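You operate a simulated robot arm through the tools that you are given. There is no shell and no other tool.

The job below is to be done with a simulated robot arm. You get a single attempt, and the scene is never put back.

## Task
Wax the dull patch on the dresser with the yellow pad.
Fine: the wax is in the yellow jar; close it again and put the pad back where it lay. A coat counts when it lies all over at full strength: go over it till it gets no stronger.

Only the result counts: the job must be done as asked and must still hold three seconds after the hand-in. Knocking over, shifting, dropping, spilling or breaking anything else fails it.

## Robot
A 7-joint arm with a two-finger parallel gripper, fixed in place. Base frame: the origin is at the foot of the arm, x ahead of it, y to its left, z up; the work surface is at about z = 0.8. Units: m, degrees, N and s.
With the tool pointing down near the work surface it reaches from about 0.24 to 0.68 m from the base axis. Its first joint turns from -66.0 to 66.0 degrees. Payload 2.4 kg.
The tool frame sits at the grasp point between the pads (the TCP): z along the fingers, y along the line on which they close. The tips reach 0.03 m beyond it. Largest opening 0.094 m; finger width 0.028, thickness 0.01; the body of the gripper, 0.05 by 0.096 m, starts 0.055 m behind the TCP.
Orientation is that of the tool frame in the base frame, as a unit quaternion [w, x, y, z]. With the fingers straight down and closing along the base's y, the tool's x points along the base's -x, its y along +y and its z along -z.

## Interface
- The arm moves only by the tool drive_tool. Its argument "plan" is a list of rows, each a list of 7 numbers: the shift along the tool's x, y, z in m, then the turn, a rotation vector about the tool's x, y, z in degrees, then the opening, from 0 (shut) to 1 (fully open). In form: [[x, y, z, rx, ry, rz, claw], ...]. A call has 1 to 20 rows; each row is the pose to reach, as a shift and turn from the pose commanded when the call began, along the tool's axes at that moment. Each row takes 0.2 s and may step no farther than 0.05 m and 8.6 degrees from the row before; otherwise, or with a gripper value out of range, the whole call is refused. Where a pose cannot be reached the arm comes as near as it can. A force on the tool above 50 N (or 10 N above the force at the start of the call, whichever is more), or a blocked arm, ends the call early, and 0.2 s more pass. The fingers move at their own pace (about 0.153 m/s each) and stop on an object; they squeeze with about 41 N. The grip force told is the motor's: it shows also when the fingers shut on nothing. Time passes only in rows, and 0.2 s behind the last, so rows that repeat a pose let the fingers close. The reply holds the time, the measured pose of the TCP, the force on the tool along the base axes, the opening and the grip force, in the units named above and with some noise, with the torque about the TCP (base axes, N m) and any sound that the robot's microphone picked up.
- Cameras (640 x 400 px; columns grow to the right, rows downward): "scene" is fixed at [0.0197, 0.4599, 1.449]; the picture's right is [-0.90, -0.44, 0.00], its down [-0.24, 0.49, -0.84] and it looks along [0.37, -0.76, -0.54] (base axes); focal length 346 px, centre (320, 200). "wrist" rides on the gripper at [0.076, 0.014, -0.103] in the tool frame; the picture's right is [-0.18, 0.98, 0.00], its down [-0.75, -0.14, -0.64] and it looks along [-0.63, -0.12, 0.77] (tool axes); focal length 243 px, centre (320, 200). There is no depth. A picture from a camera that has moved, and an enlarged one, comes with that camera's place and axes in the base frame and with its lens.
- capture(camera): a new picture of that camera. It takes no simulated time.
- enlarge(camera, box): a new picture of the part [left, top, right, bottom] of that camera's present view, enlarged. It takes no simulated time.
- finish_job(): hands the job in; it is judged then, once.

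Nothing tells you positions but the pictures and the camera data. Unless the task says otherwise, let go and move clear before handing in.

The tools are called after "Emit:" as a command line: name --pt "numbers of a row" for each row, then --argument value for the rest, lists and objects as JSON in quotes. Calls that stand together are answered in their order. drive_tool: Moves the arm, as the interface text tells. Its arguments: {"type":"object","properties":{"plan":{"type":"array","items":{"type":"array","items":{"type":"number"}}}},"required":["plan"]} The other tools are called the same way: capture (camera) takes a picture; enlarge (camera, box) takes an enlarged picture of a part of a camera's view; finish_job () hands the job in.

At the start:

```text
t: 0.0
position: [0.3513, -0.1618, 1.1268]
ee_rot: [0.0, 0.0, 1.0, 0.0]
ft_force: [0.5, 0.2, -0.3]
torque: [0.03, 0.02, -0.02]
finger_gap: 0.0939
grasp_force: 0.1
```

scene: 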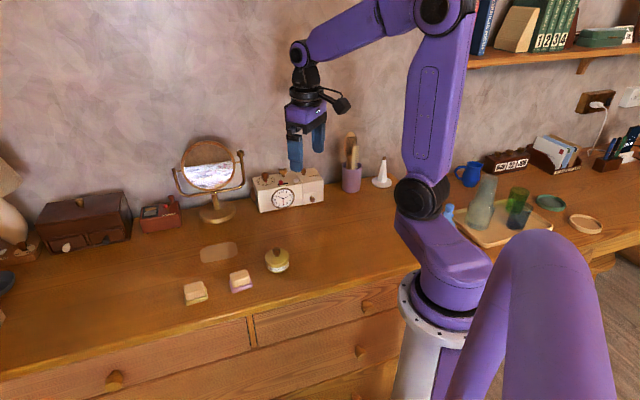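
wrist: 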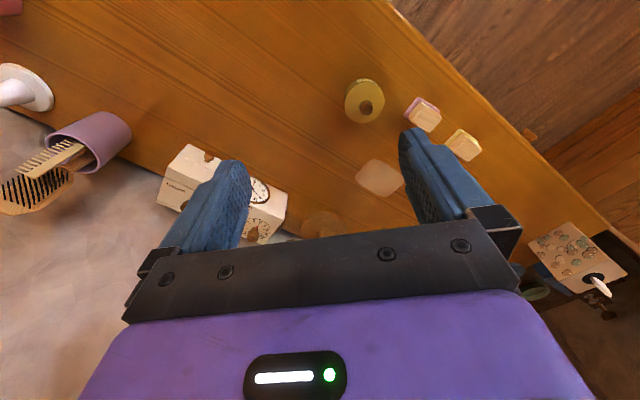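

I see a dresser with a dull patch, two pads (one yellowish, one pinkish) and a yellow jar with a lid. I'll look closer before moving.

Emit:
enlarge --camera "scene" --box '[160, 220, 320, 320]'

Emit:
enlarge --camera "wrist" --box '[320, 60, 520, 200]'

Emit:
enlarge --camera "scene" --box '[160, 120, 400, 270]'

```text
4.00 times, centred on (240, 270) of scene
camera zoom: at [0.0197, 0.4599, 1.449], right [-0.9, -0.44, 0.0], down [-0.24, 0.49, -0.84], along [0.37, -0.76, -0.54], focal length 1385 px, centre (640, -80)
```

zoom: 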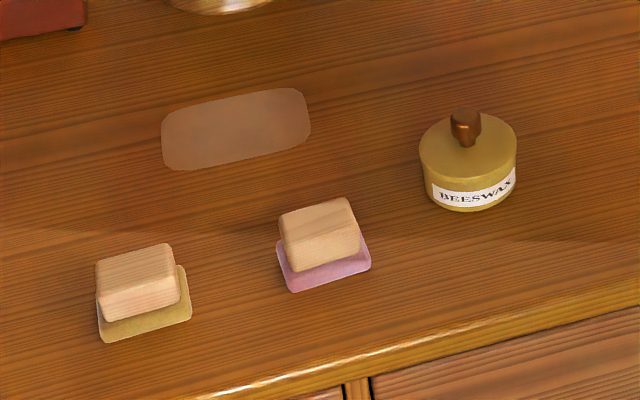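

```text
2.86 times, centred on (420, 130) of wrist
camera zoom: at [0.2751, -0.1485, 1.2297], right [0.18, 0.98, 0.0], down [0.75, -0.14, 0.64], along [0.63, -0.12, -0.77], focal length 693 px, centre (34, 400)
```

zoom: 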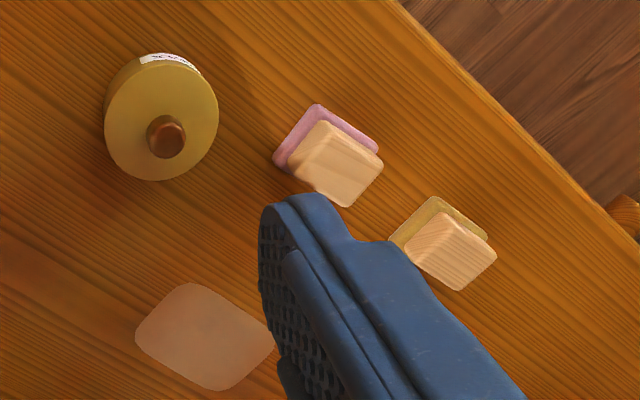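

```text
2.67 times, centred on (280, 195) of scene
camera zoom: at [0.0197, 0.4599, 1.449], right [-0.9, -0.44, 0.0], down [-0.24, 0.49, -0.84], along [0.37, -0.76, -0.54], focal length 923 px, centre (427, 213)
```

zoom: 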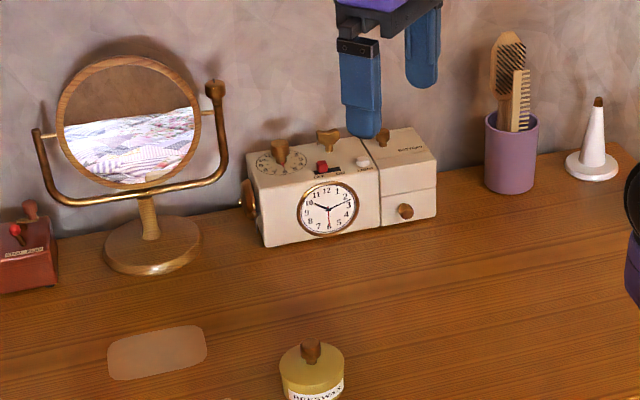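

I take the jar to be at about [0.42, -0.105], the yellow pad at [0.54, 0.07] turned about 45°, and the dull patch centred near [0.595, -0.08]. I'll move above the jar to get a better look.

Emit:
drive_tool --pt "-0.0137 0.0114 0.028 0 0 0 1" --pt "-0.0275 0.0227 0.056 0 0 0 1" --pt "-0.0412 0.0341 0.084 0 0 0 1" --pt "-0.055 0.0455 0.112 0 0 0 1" --pt "-0.0687 0.0568 0.14 0 0 0 1"

Emit:
capture --camera "wrist"

Emit:
capture --camera "scene"

```text
t: 1.2
position: [0.4202, -0.1061, 0.9858]
ee_rot: [-0.001, 0.0, 1.0, 0.0]
ft_force: [0.8, 0.4, -0.5]
torque: [0.01, -0.03, 0.0]
finger_gap: 0.0942
grasp_force: 0.0
```

```text
taken
camera wrist: at [0.3437, -0.0911, 1.0897], right [0.18, 0.98, 0.0], down [0.75, -0.14, 0.64], along [0.63, -0.12, -0.77], focal length 243 px, centre (320, 200)
```

wrist: 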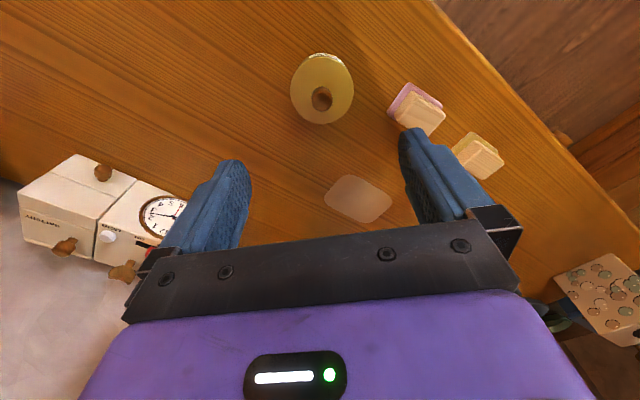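

```text
taken
```

scene: 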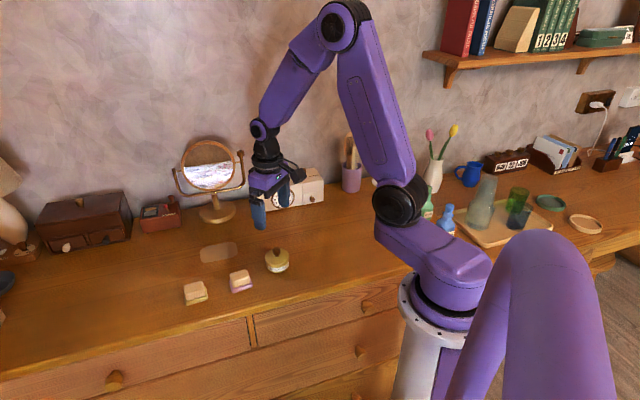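

Emit:
enlarge --camera "wrist" --box '[270, 40, 370, 140]'

Emit:
enlarge --camera "wrist" --box '[380, 70, 520, 190]'

Emit:
enlarge --camera "scene" --box '[240, 230, 320, 280]'

Emit:
enlarge --camera "scene" --box '[170, 255, 266, 315]'

```text
4.00 times, centred on (320, 90) of wrist
camera zoom: at [0.3437, -0.0911, 1.0897], right [0.18, 0.98, 0.0], down [0.75, -0.14, 0.64], along [0.63, -0.12, -0.77], focal length 970 px, centre (320, 640)
```

zoom: 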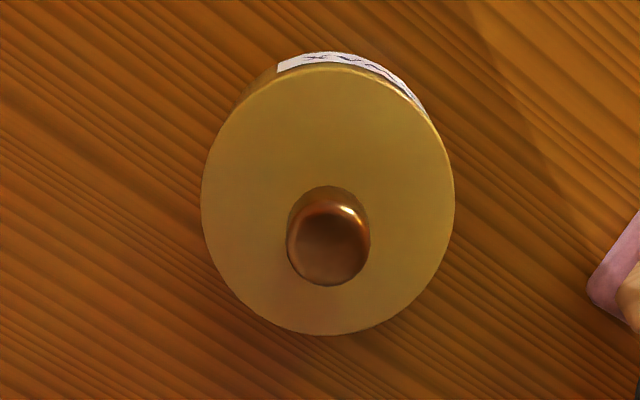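

```text
3.33 times, centred on (450, 130) of wrist
camera zoom: at [0.3437, -0.0911, 1.0897], right [0.18, 0.98, 0.0], down [0.75, -0.14, 0.64], along [0.63, -0.12, -0.77], focal length 809 px, centre (-113, 433)
```

zoom: 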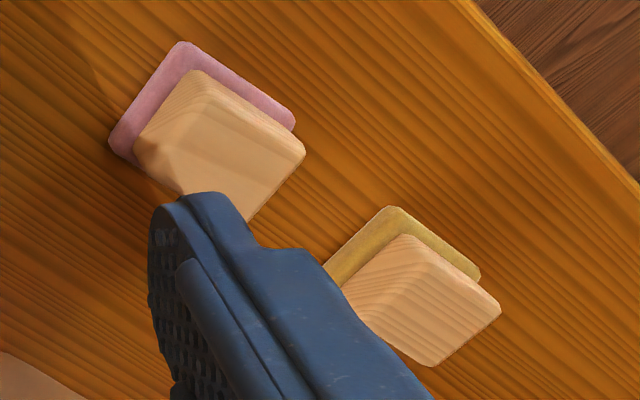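

```text
8.00 times, centred on (280, 255) of scene
camera zoom: at [0.0197, 0.4599, 1.449], right [-0.9, -0.44, 0.0], down [-0.24, 0.49, -0.84], along [0.37, -0.76, -0.54], focal length 2770 px, centre (640, -240)
```

zoom: 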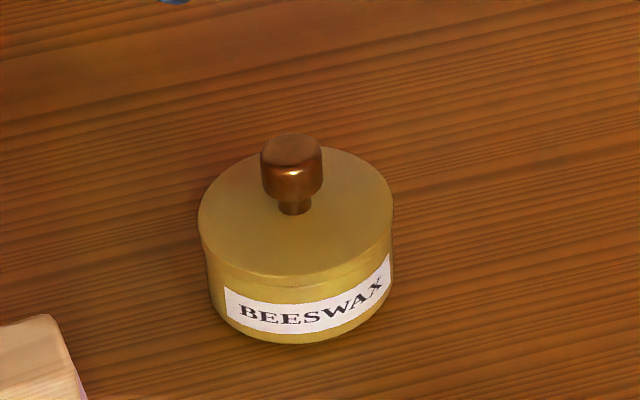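

```text
6.67 times, centred on (218, 285) of scene
camera zoom: at [0.0197, 0.4599, 1.449], right [-0.9, -0.44, 0.0], down [-0.24, 0.49, -0.84], along [0.37, -0.76, -0.54], focal length 2308 px, centre (1000, -367)
```

zoom: 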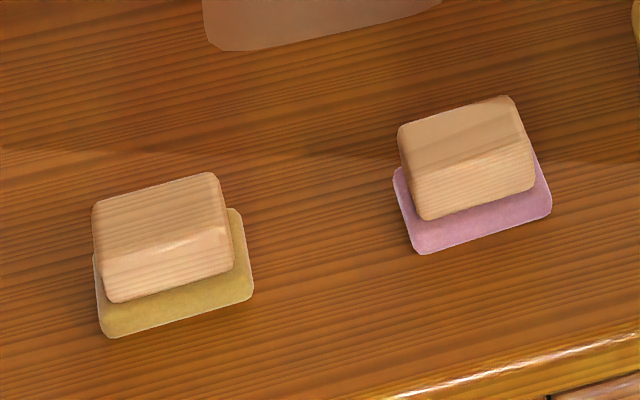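

The jar has a knobbed lid: lid top at about z 0.83 and knob top at about 0.857, centred at [0.417, -0.1035]. I'll come down partway with the fingers half open and check the alignment.

Emit:
drive_tool --pt "0.002 0.001 0.03 0 0 0 0.7" --pt "0.003 0.0015 0.06 0 0 0 0.5" --pt "0.003 0.0015 0.09 0 0 0 0.5" --pt "0.003 0.0015 0.09 0 0 0 0.5"

Emit:
capture --camera "wrist"

Emit:
enlarge --camera "scene" --box '[230, 180, 326, 280]'

```text
t: 2.2
position: [0.4164, -0.1035, 0.8972]
ee_rot: [0.0, 0.0, 1.0, 0.0]
ft_force: [-0.2, 0.0, 0.0]
torque: [0.01, 0.04, -0.04]
finger_gap: 0.047
grasp_force: 0.1
```

```text
taken
camera wrist: at [0.3391, -0.0897, 1.001], right [0.18, 0.98, 0.0], down [0.75, -0.14, 0.64], along [0.63, -0.12, -0.77], focal length 243 px, centre (320, 200)
```

wrist: 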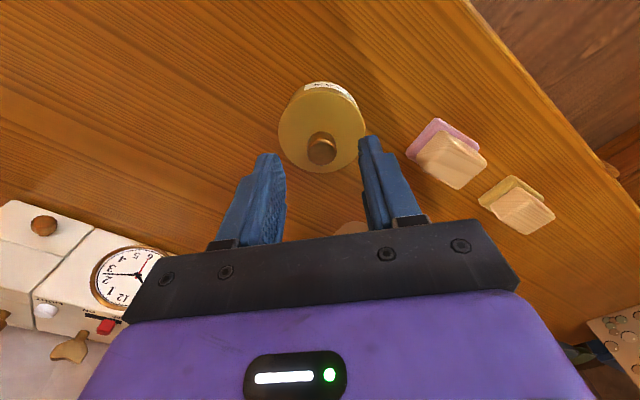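

```text
4.00 times, centred on (278, 230) of scene
camera zoom: at [0.0197, 0.4599, 1.449], right [-0.9, -0.44, 0.0], down [-0.24, 0.49, -0.84], along [0.37, -0.76, -0.54], focal length 1385 px, centre (488, 80)
```

zoom: 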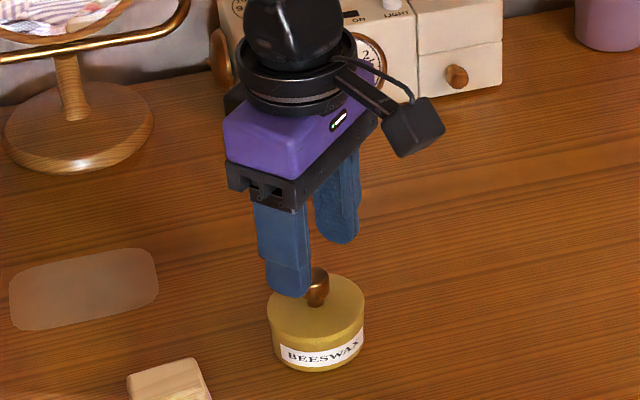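

The knob sits within a millimetre or so of the point between the fingers. I'll go down the last stretch and close on the knob.

Emit:
drive_tool --pt "0.0008 0.0003 0.016 0 0 0 0.5" --pt "0.0008 0.0003 0.032 0 0 0 0.4" --pt "0.0008 0.0003 0.032 0 0 0 0.3"

Emit:
enlarge --camera "wrist" --box '[220, 80, 420, 240]'

Emit:
enlarge --camera "scene" --box '[230, 200, 326, 280]'

```text
t: 3.0
position: [0.4158, -0.103, 0.8652]
ee_rot: [0.001, 0.001, 1.0, 0.001]
ft_force: [-7.6, 0.5, 38.1]
torque: [0.04, 0.28, 0.0]
finger_gap: 0.0316
grasp_force: 3.2
```

```text
2.50 times, centred on (320, 160) of wrist
camera zoom: at [0.3389, -0.0892, 0.9686], right [0.18, 0.98, 0.0], down [0.75, -0.14, 0.64], along [0.63, -0.12, -0.77], focal length 606 px, centre (320, 300)
```

zoom: 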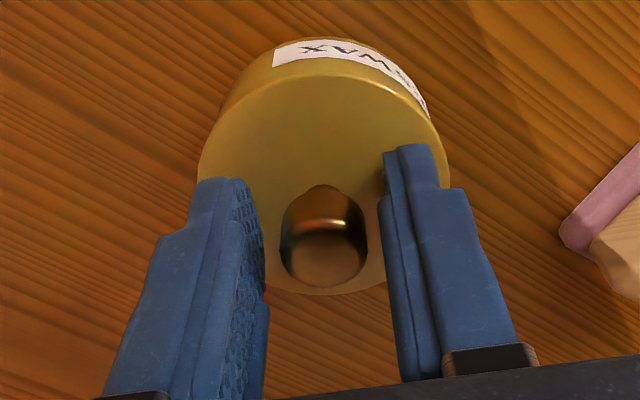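

```text
5.00 times, centred on (278, 240) of scene
camera zoom: at [0.019, 0.46, 1.449], right [-0.9, -0.44, 0.0], down [-0.24, 0.49, -0.84], along [0.37, -0.76, -0.54], focal length 1731 px, centre (530, 0)
```

zoom: 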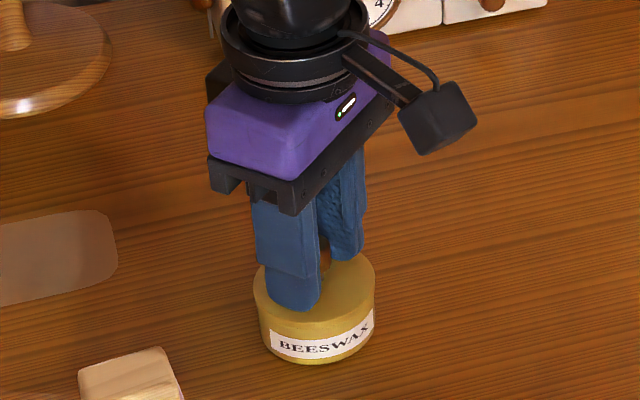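

The tips are pressing on the lid, so the lid top is at about 0.836. I'll rise a few millimetres and then close.

Emit:
drive_tool --pt "0 0 -0.003 0 0 0 0.33" --pt "0 0 -0.005 0 0 0 0.33"

Emit:
enlarge --camera "wrist" --box '[220, 80, 420, 240]'

```text
t: 3.6
position: [0.4176, -0.1034, 0.8695]
ee_rot: [0.0, 0.0, 1.0, 0.0]
ft_force: [0.1, 0.4, -0.3]
torque: [0.03, 0.03, 0.01]
finger_gap: 0.0312
grasp_force: 0.0
```

```text
2.50 times, centred on (320, 160) of wrist
camera zoom: at [0.3399, -0.0899, 0.973], right [0.18, 0.98, 0.0], down [0.75, -0.14, 0.64], along [0.63, -0.12, -0.77], focal length 606 px, centre (320, 300)
```

zoom: 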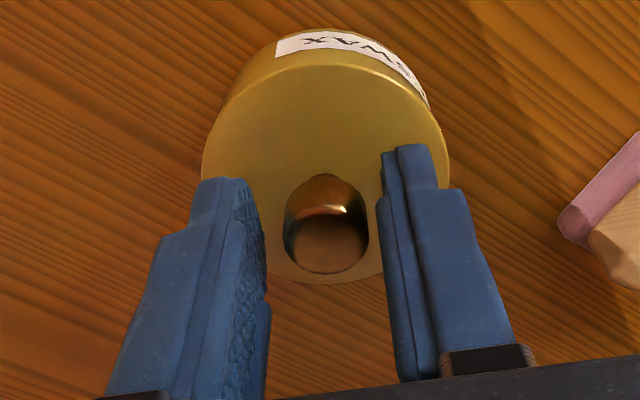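

Emit:
drive_tool --pt "0 0.0003 0 0 0 0 0.26" --pt "0 0.0003 0 0 0 0 0.2" --pt "0 0.0003 0 0 0 0 0.15" --pt "0 0.0003 0 0 0 0 0.1" --pt "0 0.0003 0 0 0 0 0.1"

Emit:
enlarge --camera "wrist" --box '[220, 80, 420, 240]'

```text
t: 4.8
position: [0.4168, -0.1047, 0.8683]
ee_rot: [0.0, 0.0, 1.0, 0.0]
ft_force: [0.2, 1.2, 0.4]
torque: [0.02, 0.0, -0.02]
finger_gap: 0.0181
grasp_force: 40.9
```

```text
2.50 times, centred on (320, 160) of wrist
camera zoom: at [0.34, -0.09, 0.9728], right [0.18, 0.98, 0.0], down [0.75, -0.14, 0.64], along [0.63, -0.12, -0.77], focal length 606 px, centre (320, 300)
```

zoom: 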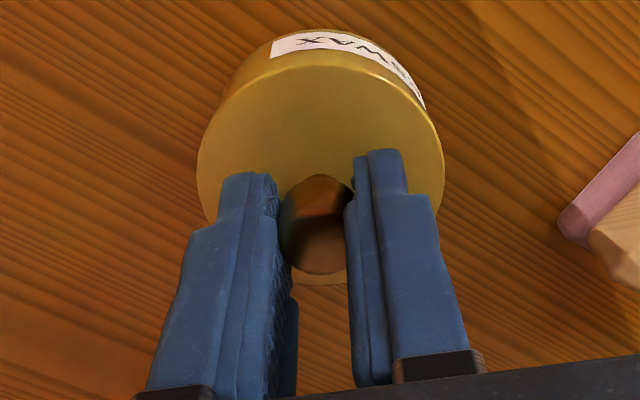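

The knob is held, and the jar moved about 1 mm at most. I'll lift a little and see whether the lid comes off.

Emit:
drive_tool --pt "0 0.0003 -0.002 0 0 0 0.1" --pt "0 0.0003 -0.005 0 0 0 0.1"

Emit:
enlarge --camera "scene" --box '[230, 200, 326, 280]'

Emit:
enlarge --camera "wrist" --box '[220, 80, 420, 240]'

```text
t: 5.4
position: [0.4164, -0.1043, 0.8747]
ee_rot: [0.0, 0.0, 1.0, 0.0]
ft_force: [0.0, 0.3, -0.1]
torque: [0.01, -0.01, 0.01]
finger_gap: 0.0179
grasp_force: 41.1
heard: snap
```

```text
5.00 times, centred on (278, 240) of scene
camera zoom: at [0.0197, 0.4599, 1.449], right [-0.9, -0.44, 0.0], down [-0.24, 0.49, -0.84], along [0.37, -0.76, -0.54], focal length 1731 px, centre (530, 0)
```

zoom: 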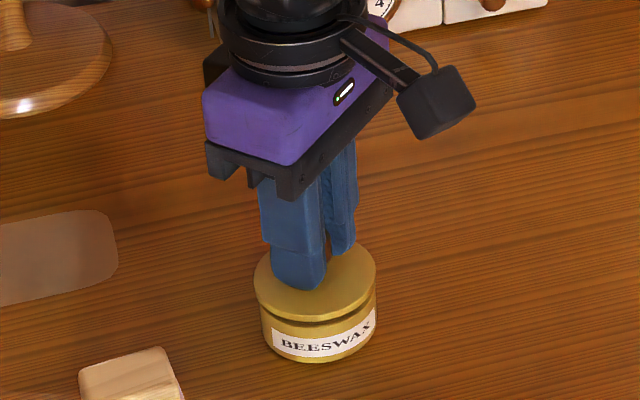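

```text
2.50 times, centred on (320, 160) of wrist
camera zoom: at [0.3399, -0.0895, 0.9771], right [0.18, 0.98, 0.0], down [0.75, -0.14, 0.64], along [0.63, -0.12, -0.77], focal length 606 px, centre (320, 300)
```

zoom: 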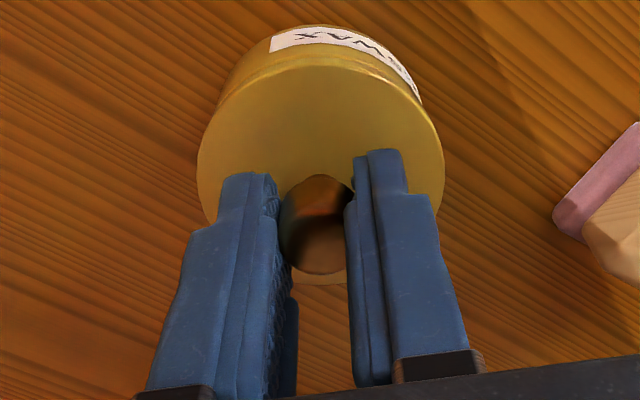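

It was a snap-on lid and it has come free. I'll lift it and carry it to clear table around [0.38, -0.22].

Emit:
drive_tool --pt "0 0 -0.03 0 0 0 0.1" --pt "0 0 -0.06 0 0 0 0.1" --pt "0.009 -0.03 -0.06 0 0 0 0.1" --pt "0.018 -0.06 -0.06 0 0 0 0.1" --pt "0.027 -0.09 -0.06 0 0 0 0.1" --pt "0.036 -0.117 -0.06 0 0 0 0.1" --pt "0.036 -0.117 -0.06 0 0 0 0.1"

Emit:
capture --camera "wrist"

Emit:
capture --camera "scene"

Emit:
enlarge --camera "scene" --box '[240, 180, 352, 280]'

```text
t: 7.0
position: [0.381, -0.2188, 0.9335]
ee_rot: [-0.001, 0.0, 1.0, 0.0]
ft_force: [0.8, 0.2, 0.4]
torque: [-0.01, 0.03, 0.01]
finger_gap: 0.0181
grasp_force: 41.5
```

```text
taken
camera wrist: at [0.3049, -0.2049, 1.0375], right [0.18, 0.98, 0.0], down [0.75, -0.14, 0.64], along [0.63, -0.12, -0.77], focal length 243 px, centre (320, 200)
```

wrist: 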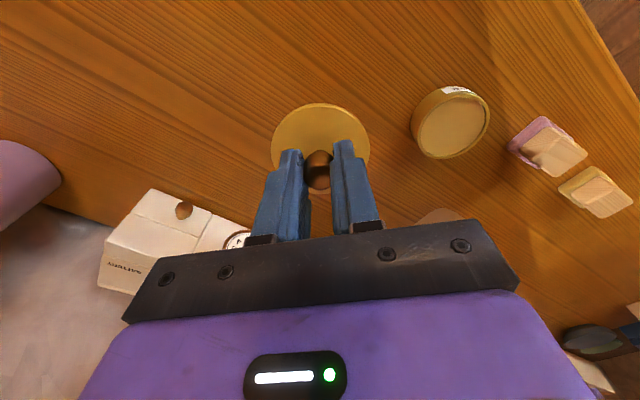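

```text
taken
```

scene: 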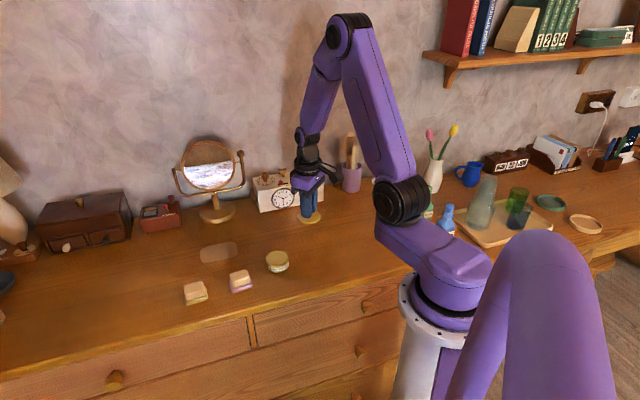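

```text
4.00 times, centred on (296, 230) of scene
camera zoom: at [0.0197, 0.4599, 1.449], right [-0.9, -0.44, 0.0], down [-0.24, 0.49, -0.84], along [0.37, -0.76, -0.54], focal length 1385 px, centre (416, 80)
```

zoom: 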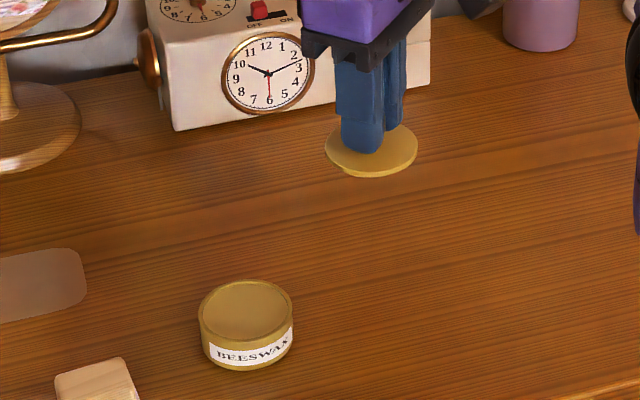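

The lid is off and the wax fills the jar nearly to the brim. The spot under the lid is clear, so I'll lower it.

Emit:
drive_tool --pt "0 0 0.03 0 0 0 0.1" --pt "0 0 0.06 0 0 0 0.1" --pt "0 0 0.08 0 0 0 0.1" --pt "0 0 0.084 0 0 0 0.1" --pt "0 0 0.084 0 0 0 0.1"

Emit:
enlarge --camera "scene" --box '[260, 180, 356, 260]'

```text
t: 8.2
position: [0.3821, -0.2214, 0.8515]
ee_rot: [0.0, 0.0, 1.0, 0.0]
ft_force: [-0.4, 0.5, -0.2]
torque: [-0.05, 0.01, -0.01]
finger_gap: 0.0183
grasp_force: 40.7
```

```text
5.00 times, centred on (308, 220) of scene
camera zoom: at [0.0197, 0.4599, 1.449], right [-0.9, -0.44, 0.0], down [-0.24, 0.49, -0.84], along [0.37, -0.76, -0.54], focal length 1731 px, centre (380, 100)
```

zoom: 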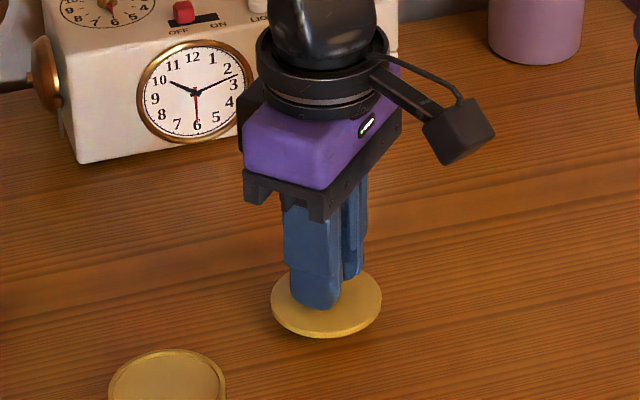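

Emit:
drive_tool --pt "0 0 0.002 0 0 0 0.1" --pt "0 0 0.004 0 0 0 0.1" --pt "0 0 0.006 0 0 0 0.1"

```text
t: 9.0
position: [0.3811, -0.2206, 0.8441]
ee_rot: [0.0, 0.001, 1.0, 0.0]
ft_force: [0.8, 0.6, -0.5]
torque: [0.0, 0.01, 0.03]
finger_gap: 0.0182
grasp_force: 41.5
```

Still no contact. I'll continue in 1 mm steps.

Emit:
drive_tool --pt "0 0 0.001 0 0 0 0.1" --pt "0 0 0.002 0 0 0 0.1"

Emit:
enlarge --camera "scene" --box '[280, 210, 336, 256]'

```text
t: 9.6
position: [0.3794, -0.2203, 0.8426]
ee_rot: [0.0, 0.0, 1.0, 0.0]
ft_force: [-0.1, 0.2, -0.6]
torque: [-0.01, 0.01, 0.02]
finger_gap: 0.0179
grasp_force: 40.5
```

```text
8.70 times, centred on (308, 233) of scene
camera zoom: at [0.0197, 0.4599, 1.449], right [-0.9, -0.44, 0.0], down [-0.24, 0.49, -0.84], along [0.37, -0.76, -0.54], focal length 3010 px, centre (424, -87)
```

zoom: 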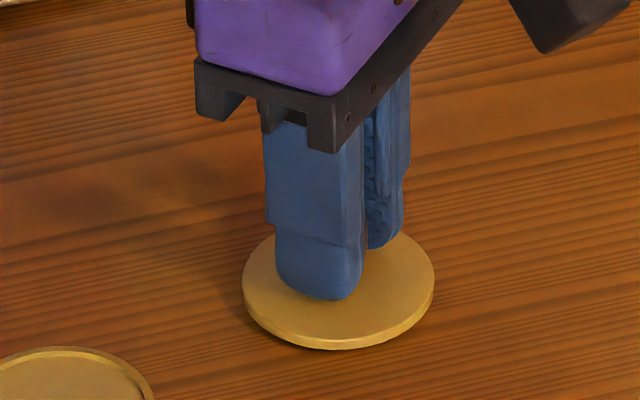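

Emit:
drive_tool --pt "0 0 0.001 0 0 0 0.1" --pt "0 0 0.002 0 0 0 0.1"

```text
t: 10.2
position: [0.3804, -0.221, 0.841]
ee_rot: [-0.001, 0.0, 1.0, 0.0]
ft_force: [-0.3, 0.4, 2.7]
torque: [0.02, 0.03, -0.05]
finger_gap: 0.0182
grasp_force: 40.9
```

Emit:
drive_tool --pt "0 0 0.0007 0 0 0 0.1"

```text
t: 10.6
position: [0.3803, -0.2223, 0.8396]
ee_rot: [0.001, 0.0, 1.0, 0.0]
ft_force: [-6.5, 0.3, 24.5]
torque: [0.03, 0.17, -0.01]
finger_gap: 0.0178
grasp_force: 41.0
```

The lid is on the table. I'll ease the pressure, open the fingers slowly and rise.

Emit:
drive_tool --pt "0 0 -0.0006 0 0 0 0.1" --pt "0 0 -0.0006 0 0 0 0.22" --pt "0 0 -0.0006 0 0 0 0.4" --pt "0 0 -0.0006 0 0 0 0.5" --pt "0 0 -0.02 0 0 0 0.5" --pt "0 0 -0.06 0 0 0 0.5" --pt "0 0 -0.1 0 0 0 0.5"

Emit:
capture --camera "wrist"

Emit:
enlarge --camera "scene" --box '[240, 190, 352, 280]'

```text
t: 12.2
position: [0.3803, -0.2215, 0.9408]
ee_rot: [0.0, 0.0, 1.0, 0.0]
ft_force: [-0.4, 0.1, 0.5]
torque: [0.0, -0.02, 0.0]
finger_gap: 0.0471
grasp_force: 0.1
```

```text
taken
camera wrist: at [0.3038, -0.2069, 1.0454], right [0.18, 0.98, 0.0], down [0.75, -0.14, 0.64], along [0.63, -0.12, -0.77], focal length 243 px, centre (320, 200)
```

wrist: 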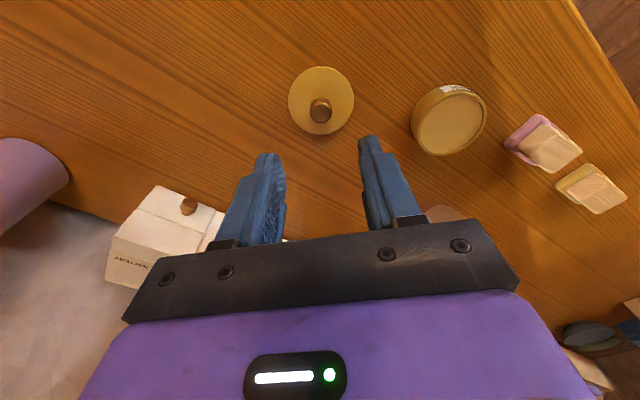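

```text
4.44 times, centred on (296, 235) of scene
camera zoom: at [0.0197, 0.4599, 1.449], right [-0.9, -0.44, 0.0], down [-0.24, 0.49, -0.84], along [0.37, -0.76, -0.54], focal length 1539 px, centre (427, 44)
```

zoom: 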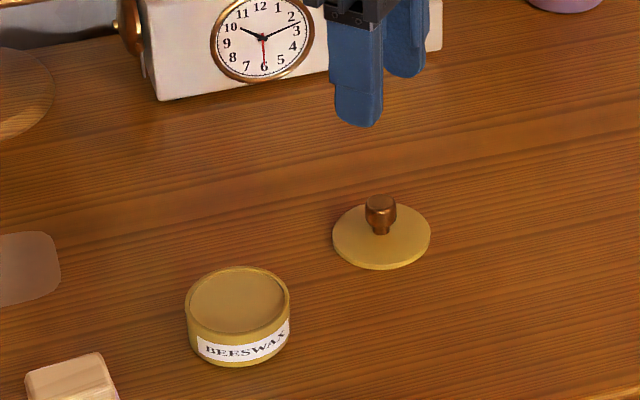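

The lid rests flat on the table and the jar stands open. I'll move up over the yellow pad and turn the gripper about 45° to match it.

Emit:
drive_tool --pt "-0.01 0.03 -0.03 0 0 6 0.8" --pt "-0.028 0.065 -0.05 0 0 12 0.9" --pt "-0.046 0.1 -0.06 0 0 19 0.9" --pt "-0.064 0.14 -0.06 0 0 26 0.9" --pt "-0.082 0.18 -0.06 0 0 33 0.9" --pt "-0.1 0.22 -0.06 0 0 39 0.9" --pt "-0.115 0.25 -0.06 0 0 45 0.9" --pt "-0.115 0.25 -0.06 0 0 45 0.9"

Emit:
capture --camera "wrist"

Emit:
capture --camera "scene"

```text
t: 14.0
position: [0.4978, 0.031, 0.9988]
ee_rot: [0.0, 0.383, 0.924, 0.0]
ft_force: [-0.1, -0.4, 0.6]
torque: [0.02, -0.01, 0.02]
finger_gap: 0.0845
grasp_force: 0.0
```

```text
taken
camera wrist: at [0.4533, 0.0947, 1.1027], right [0.83, 0.56, 0.0], down [0.43, -0.63, 0.64], along [0.36, -0.53, -0.77], focal length 243 px, centre (320, 200)
```

wrist: 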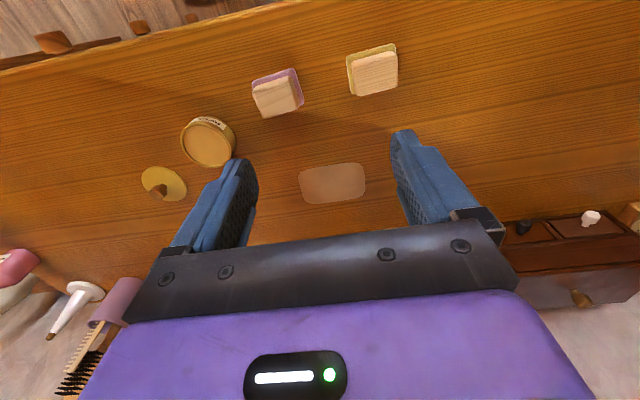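

```text
taken
```

scene: 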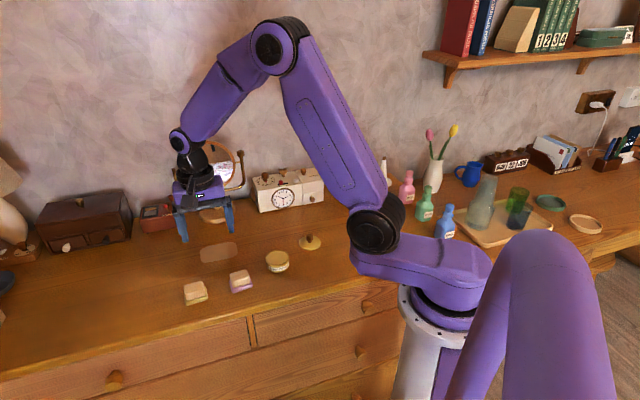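

Emit:
enlarge --camera "wrist" --box '[330, 30, 420, 110]'

Emit:
enlarge --camera "wrist" --box '[280, 140, 390, 220]'

Emit:
enlarge --camera "wrist" --box '[160, 100, 250, 180]'

```text
5.00 times, centred on (375, 70) of wrist
camera zoom: at [0.4533, 0.0947, 1.1027], right [0.83, 0.56, 0.0], down [0.43, -0.63, 0.64], along [0.36, -0.53, -0.77], focal length 1213 px, centre (45, 850)
```

zoom: 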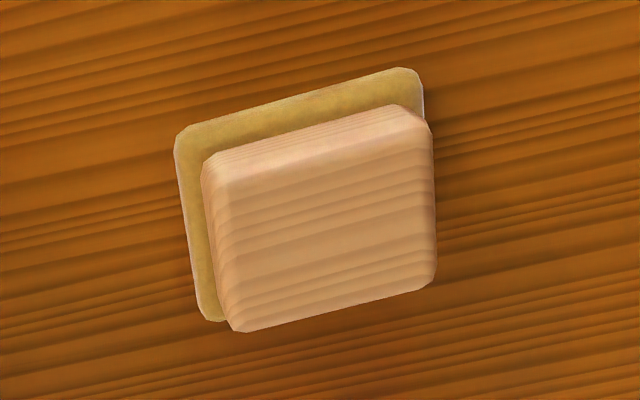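

```text
5.00 times, centred on (335, 180) of wrist
camera zoom: at [0.4533, 0.0947, 1.1027], right [0.83, 0.56, 0.0], down [0.43, -0.63, 0.64], along [0.36, -0.53, -0.77], focal length 1213 px, centre (245, 300)
```

zoom: 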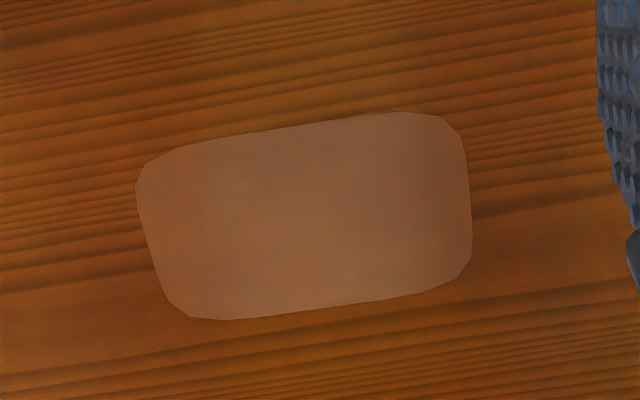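

```text
5.00 times, centred on (205, 140) of wrist
camera zoom: at [0.4533, 0.0947, 1.1027], right [0.83, 0.56, 0.0], down [0.43, -0.63, 0.64], along [0.36, -0.53, -0.77], focal length 1213 px, centre (895, 500)
```

zoom: 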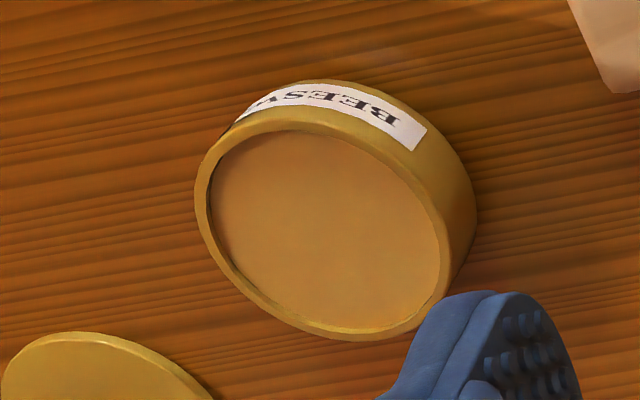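

The yellow pad is about 52 x 41 mm, centred at [0.533, 0.075] with its long side at about 46.5°. The patch is about 98 x 67 mm, centred at [0.593, -0.079]. I'll move above the pad.

Emit:
drive_tool --pt "0.0015 0.02 0.03 0 0 -0.5 0.8" --pt "0.003 0.04 0.06 0 0 -1 0.75" --pt "0.005 0.0585 0.095 0 0 -1.5 0.75" --pt "0.005 0.0585 0.11 0 0 -1.5 0.75" --pt "0.005 0.0585 0.11 0 0 -1.5 0.75"

Emit:
capture --camera "wrist"

Emit:
enlarge --camera "scene" --box '[150, 200, 270, 310]'

```text
t: 15.2
position: [0.5319, 0.0736, 0.886]
ee_rot: [-0.001, 0.371, 0.929, 0.001]
ft_force: [-0.3, 1.2, -0.6]
torque: [-0.03, 0.0, -0.01]
finger_gap: 0.0703
grasp_force: 0.0
```

```text
taken
camera wrist: at [0.4875, 0.136, 0.991], right [0.81, 0.59, 0.0], down [0.45, -0.62, 0.64], along [0.38, -0.52, -0.77], focal length 243 px, centre (320, 200)
```

wrist: 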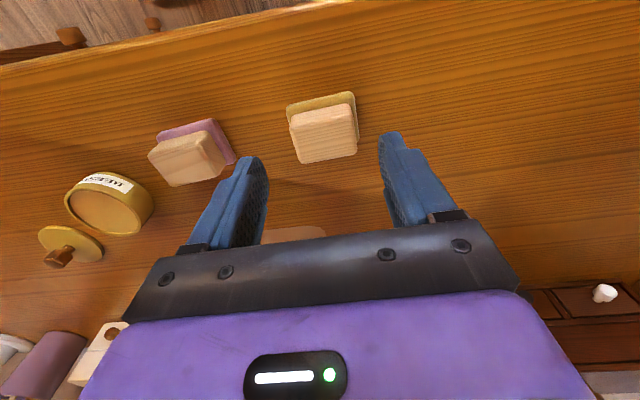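

```text
3.64 times, centred on (210, 255) of scene
camera zoom: at [0.0197, 0.4599, 1.449], right [-0.9, -0.44, 0.0], down [-0.24, 0.49, -0.84], along [0.37, -0.76, -0.54], focal length 1259 px, centre (720, 0)
```

zoom: 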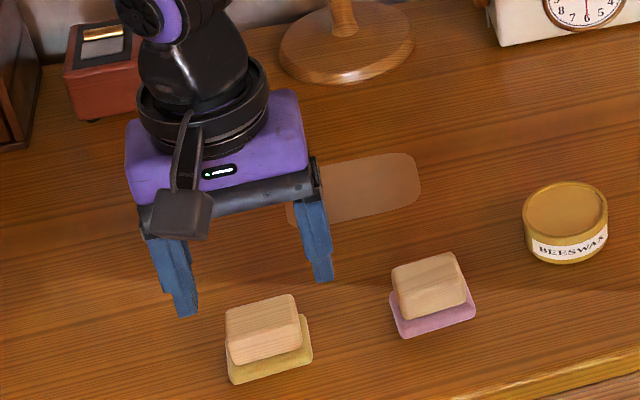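

Emit:
enlarge --camera "wrist" --box '[230, 80, 410, 200]'

```text
3.33 times, centred on (320, 140) of wrist
camera zoom: at [0.4875, 0.136, 0.991], right [0.81, 0.59, 0.0], down [0.45, -0.62, 0.64], along [0.38, -0.52, -0.77], focal length 809 px, centre (320, 400)
```

zoom: 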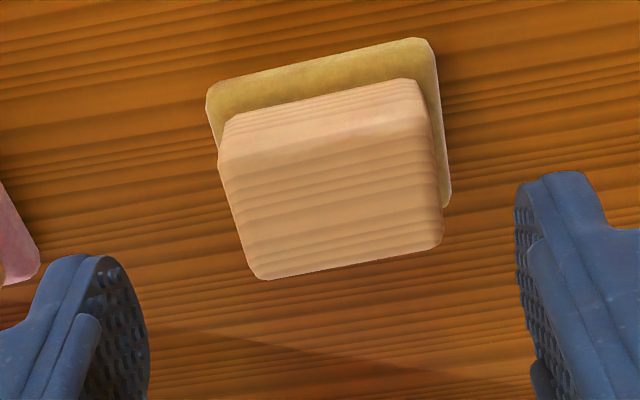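

Emit:
drive_tool --pt "-0.0015 0.0026 0.015 0 0 -1.5 0.75" --pt "-0.0015 0.0026 0.03 0 0 -1.5 0.75" --pt "-0.0015 0.0026 0.04 0 0 -1.5 0.75" --pt "-0.0015 0.0026 0.044 0 0 -1.5 0.75"

Emit:
enlarge --camera "wrist" --box '[220, 90, 420, 250]'

Emit:
enlarge --camera "scene" --box '[160, 250, 240, 310]'

```text
t: 16.2
position: [0.5375, 0.0744, 0.8454]
ee_rot: [0.0, 0.359, 0.933, 0.0]
ft_force: [0.6, 0.2, 0.2]
torque: [-0.02, 0.0, -0.01]
finger_gap: 0.0708
grasp_force: 0.1
```

```text
2.50 times, centred on (320, 170) of wrist
camera zoom: at [0.4895, 0.1373, 0.9495], right [0.79, 0.61, 0.0], down [0.47, -0.61, 0.64], along [0.39, -0.51, -0.77], focal length 606 px, centre (320, 275)
```

zoom: 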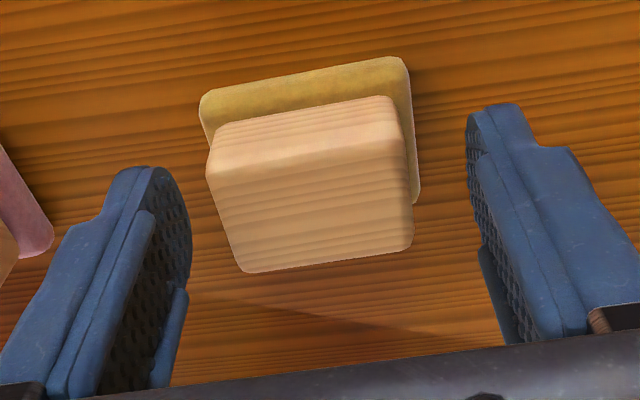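

```text
6.67 times, centred on (200, 280) of scene
camera zoom: at [0.0197, 0.4599, 1.449], right [-0.9, -0.44, 0.0], down [-0.24, 0.49, -0.84], along [0.37, -0.76, -0.54], focal length 2308 px, centre (1120, -333)
```

zoom: 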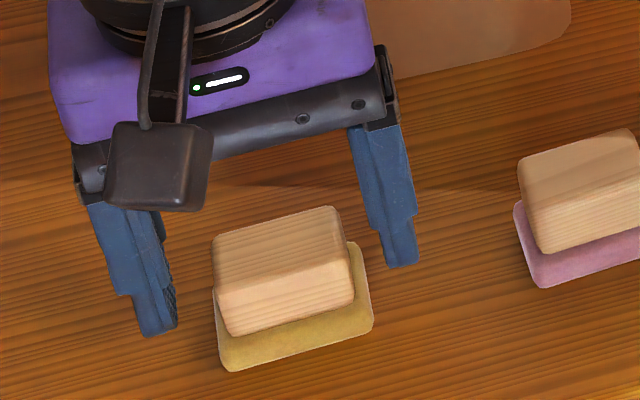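

The pad is now square with the fingers and centred within about a millimetre. I'll go down 3 mm more and close on the wooden block.

Emit:
drive_tool --pt "0 -0.001 0.003 0 0 0 0.7" --pt "0 -0.001 0.003 0 0 0 0.6" --pt "0 -0.001 0.003 0 0 0 0.53" --pt "0 -0.001 0.003 0 0 0 0.46" --pt "0 -0.001 0.003 0 0 0 0.4" --pt "0 -0.001 0.003 0 0 0 0.35"

Emit:
enlarge --camera "wrist" --box '[220, 90, 420, 250]'

Emit:
enlarge --camera "scene" --box '[160, 250, 240, 310]'

```text
t: 17.6
position: [0.5336, 0.073, 0.8432]
ee_rot: [0.0, 0.358, 0.934, 0.0]
ft_force: [1.0, -0.2, 0.0]
torque: [0.0, 0.01, 0.01]
finger_gap: 0.043
grasp_force: 40.6
```

```text
2.50 times, centred on (320, 170) of wrist
camera zoom: at [0.4879, 0.1354, 0.9464], right [0.79, 0.61, 0.0], down [0.47, -0.61, 0.64], along [0.39, -0.51, -0.77], focal length 606 px, centre (320, 275)
```

zoom: 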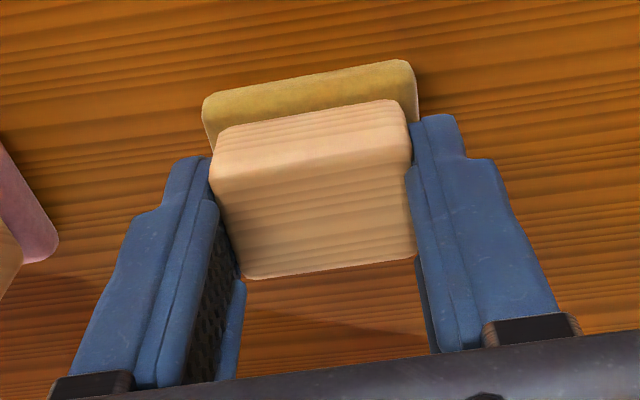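

```text
6.67 times, centred on (200, 280) of scene
camera zoom: at [0.0197, 0.4599, 1.449], right [-0.9, -0.44, 0.0], down [-0.24, 0.49, -0.84], along [0.37, -0.76, -0.54], focal length 2308 px, centre (1120, -333)
```

zoom: 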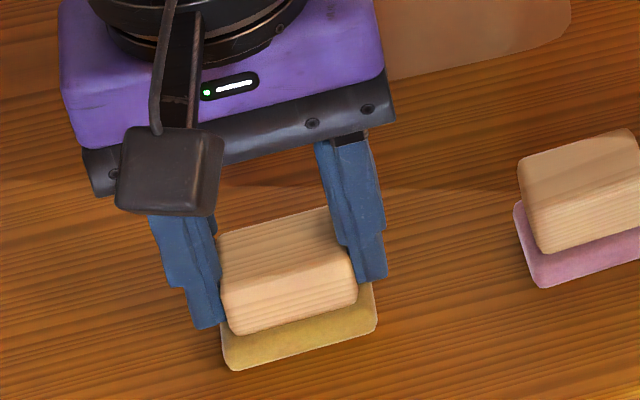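

The block is held. I'll lift the pad and carry it above the jar.

Emit:
drive_tool --pt "0 -0.001 -0.02 0 0 0 0.35" --pt "0 -0.001 -0.05 0 0 0 0.35" --pt "-0.003 -0.021 -0.08 0 0 0 0.35" --pt "-0.009 -0.061 -0.08 0 0 0 0.35" --pt "-0.015 -0.1 -0.08 0 0 0 0.35" --pt "-0.021 -0.14 -0.08 0 0 0 0.35" --pt "-0.027 -0.18 -0.08 0 0 0 0.35" --pt "-0.0312 -0.2122 -0.08 0 0 0 0.35" --pt "-0.0312 -0.2122 -0.08 0 0 0 0.35"

Emit:
capture --camera "wrist"

Emit:
enlarge --camera "scene" --box '[160, 200, 340, 310]'

```text
t: 19.6
position: [0.4134, -0.1081, 0.923]
ee_rot: [0.0, 0.359, 0.933, 0.0]
ft_force: [-0.7, 0.3, -0.5]
torque: [0.0, 0.0, 0.0]
finger_gap: 0.0427
grasp_force: 41.4
```

```text
taken
camera wrist: at [0.3663, -0.0446, 1.0259], right [0.79, 0.61, 0.0], down [0.47, -0.61, 0.64], along [0.39, -0.51, -0.77], focal length 243 px, centre (320, 200)
```

wrist: 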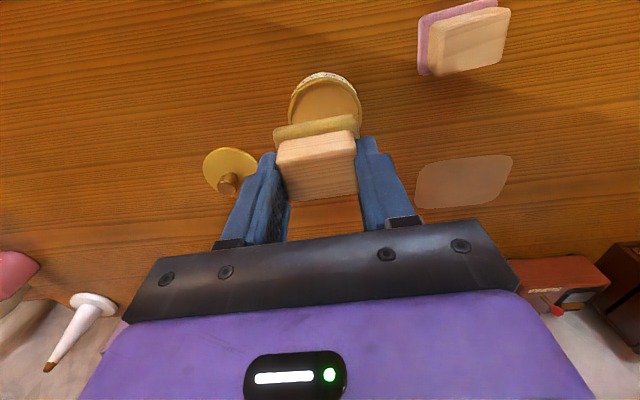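

```text
3.56 times, centred on (250, 255) of scene
camera zoom: at [0.0197, 0.4599, 1.449], right [-0.9, -0.44, 0.0], down [-0.24, 0.49, -0.84], along [0.37, -0.76, -0.54], focal length 1231 px, centre (569, 4)
```

zoom: 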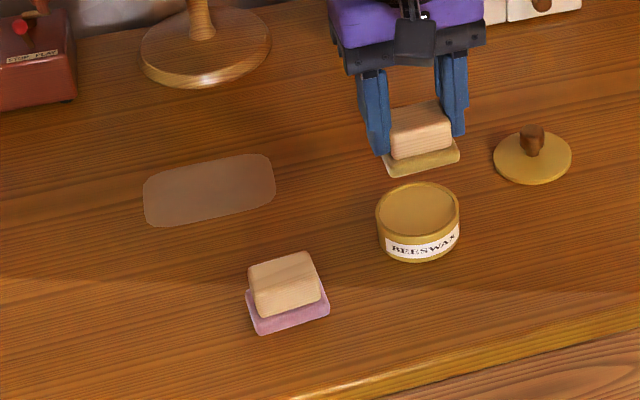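

Emit:
drive_tool --pt "0 0 0 0 0 0 0.35"

Emit:
enlarge --camera "wrist" --box '[250, 50, 390, 210]'

```text
t: 20.0
position: [0.414, -0.106, 0.9226]
ee_rot: [0.0, 0.358, 0.934, 0.0]
ft_force: [0.6, 0.6, -0.7]
torque: [0.01, 0.0, 0.0]
finger_gap: 0.0426
grasp_force: 40.9
```

```text
2.50 times, centred on (320, 130) of wrist
camera zoom: at [0.3666, -0.0442, 1.0259], right [0.79, 0.61, 0.0], down [0.47, -0.61, 0.64], along [0.39, -0.51, -0.77], focal length 606 px, centre (320, 375)
```

zoom: 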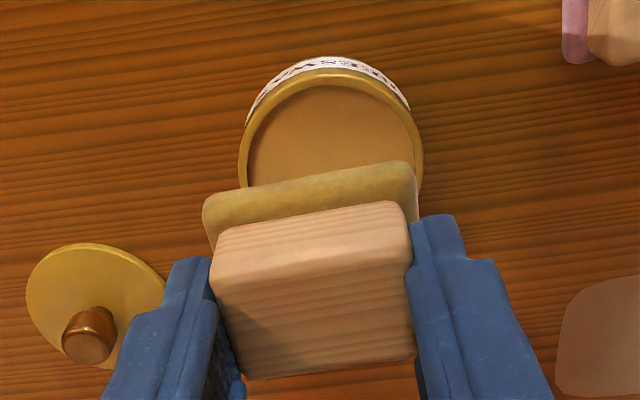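

The jar centre is about 2 to 3 mm off the pad centre in the gripper's frame. I'll correct that and come down close above the wax.

Emit:
drive_tool --pt "0.002 0.0033 0.015 0 0 0 0.35" --pt "0.002 0.0033 0.035 0 0 0 0.35" --pt "0.002 0.0033 0.045 0 0 0 0.35" --pt "0.002 0.0033 0.045 0 0 0 0.35"

Emit:
enlarge --camera "wrist" --box '[250, 50, 390, 210]'

Emit:
enlarge --camera "scene" --box '[240, 220, 320, 280]'

```text
t: 21.0
position: [0.4177, -0.1022, 0.8778]
ee_rot: [0.0, 0.359, 0.933, 0.0]
ft_force: [-0.2, 0.6, -0.9]
torque: [-0.01, -0.01, -0.02]
finger_gap: 0.0429
grasp_force: 41.3
```

```text
2.50 times, centred on (320, 130) of wrist
camera zoom: at [0.3702, -0.0401, 0.9816], right [0.79, 0.61, 0.0], down [0.47, -0.61, 0.64], along [0.39, -0.51, -0.77], focal length 606 px, centre (320, 375)
```

zoom: 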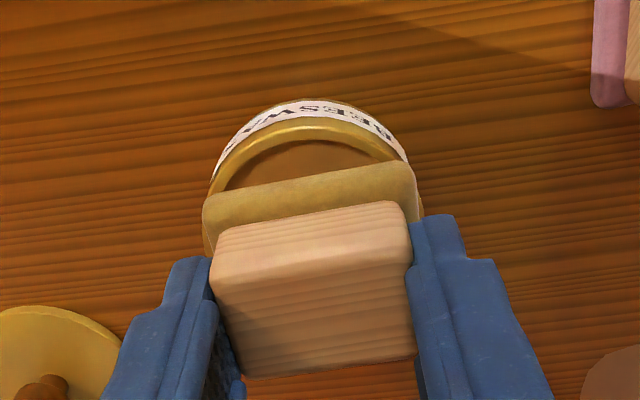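

```text
6.67 times, centred on (280, 250) of scene
camera zoom: at [0.0197, 0.4599, 1.449], right [-0.9, -0.44, 0.0], down [-0.24, 0.49, -0.84], along [0.37, -0.76, -0.54], focal length 2308 px, centre (587, -133)
```

zoom: 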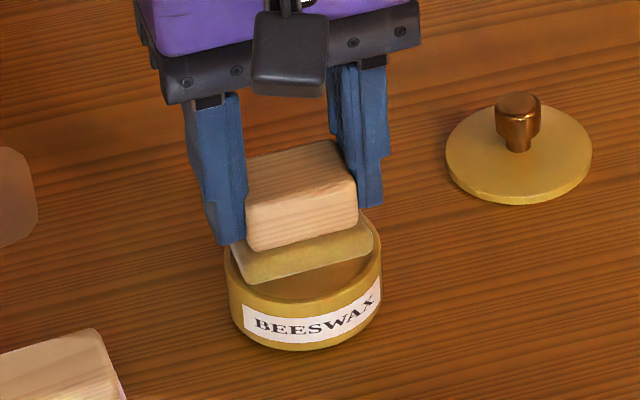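

Emit:
drive_tool --pt "0 0 0.002 0 0 0 0.35" --pt "0 0 0.004 0 0 0 0.35" --pt "0 0 0.005 0 0 0 0.35"

```text
t: 21.8
position: [0.4184, -0.1002, 0.8713]
ee_rot: [0.0, 0.358, 0.934, 0.0]
ft_force: [0.6, 0.2, -0.4]
torque: [0.01, -0.03, -0.02]
finger_gap: 0.0427
grasp_force: 41.0
```

Emit:
drive_tool --pt "0 0 0.001 0 0 0 0.35" --pt "0 0 0.002 0 0 0 0.35"

Emit:
enlarge --camera "scene" --box '[250, 230, 306, 280]'

Emit:
enlarge --camera "wrist" --box '[250, 90, 390, 210]'

```text
t: 22.4
position: [0.4181, -0.1001, 0.8703]
ee_rot: [0.0, 0.359, 0.933, 0.0]
ft_force: [-1.0, -1.3, 2.7]
torque: [-0.04, 0.02, 0.01]
finger_gap: 0.0426
grasp_force: 41.7
```

```text
8.00 times, centred on (278, 255) of scene
camera zoom: at [0.0197, 0.4599, 1.449], right [-0.9, -0.44, 0.0], down [-0.24, 0.49, -0.84], along [0.37, -0.76, -0.54], focal length 2770 px, centre (656, -240)
```

zoom: 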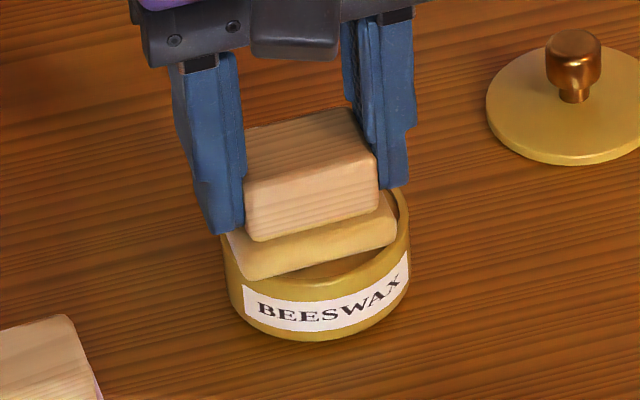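

```text
3.33 times, centred on (320, 150) of wrist
camera zoom: at [0.3709, -0.0386, 0.9743], right [0.79, 0.61, 0.0], down [0.47, -0.61, 0.64], along [0.39, -0.51, -0.77], focal length 809 px, centre (320, 367)
```

zoom: 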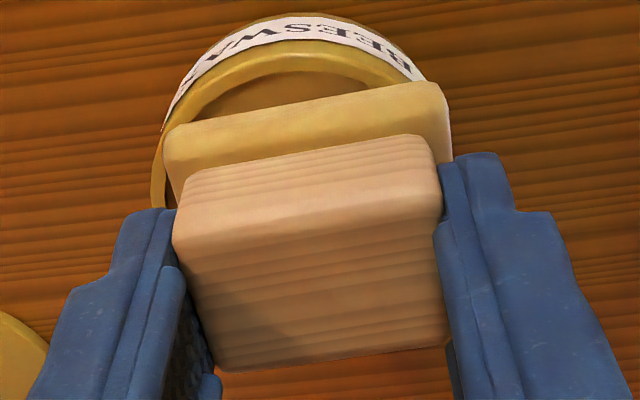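

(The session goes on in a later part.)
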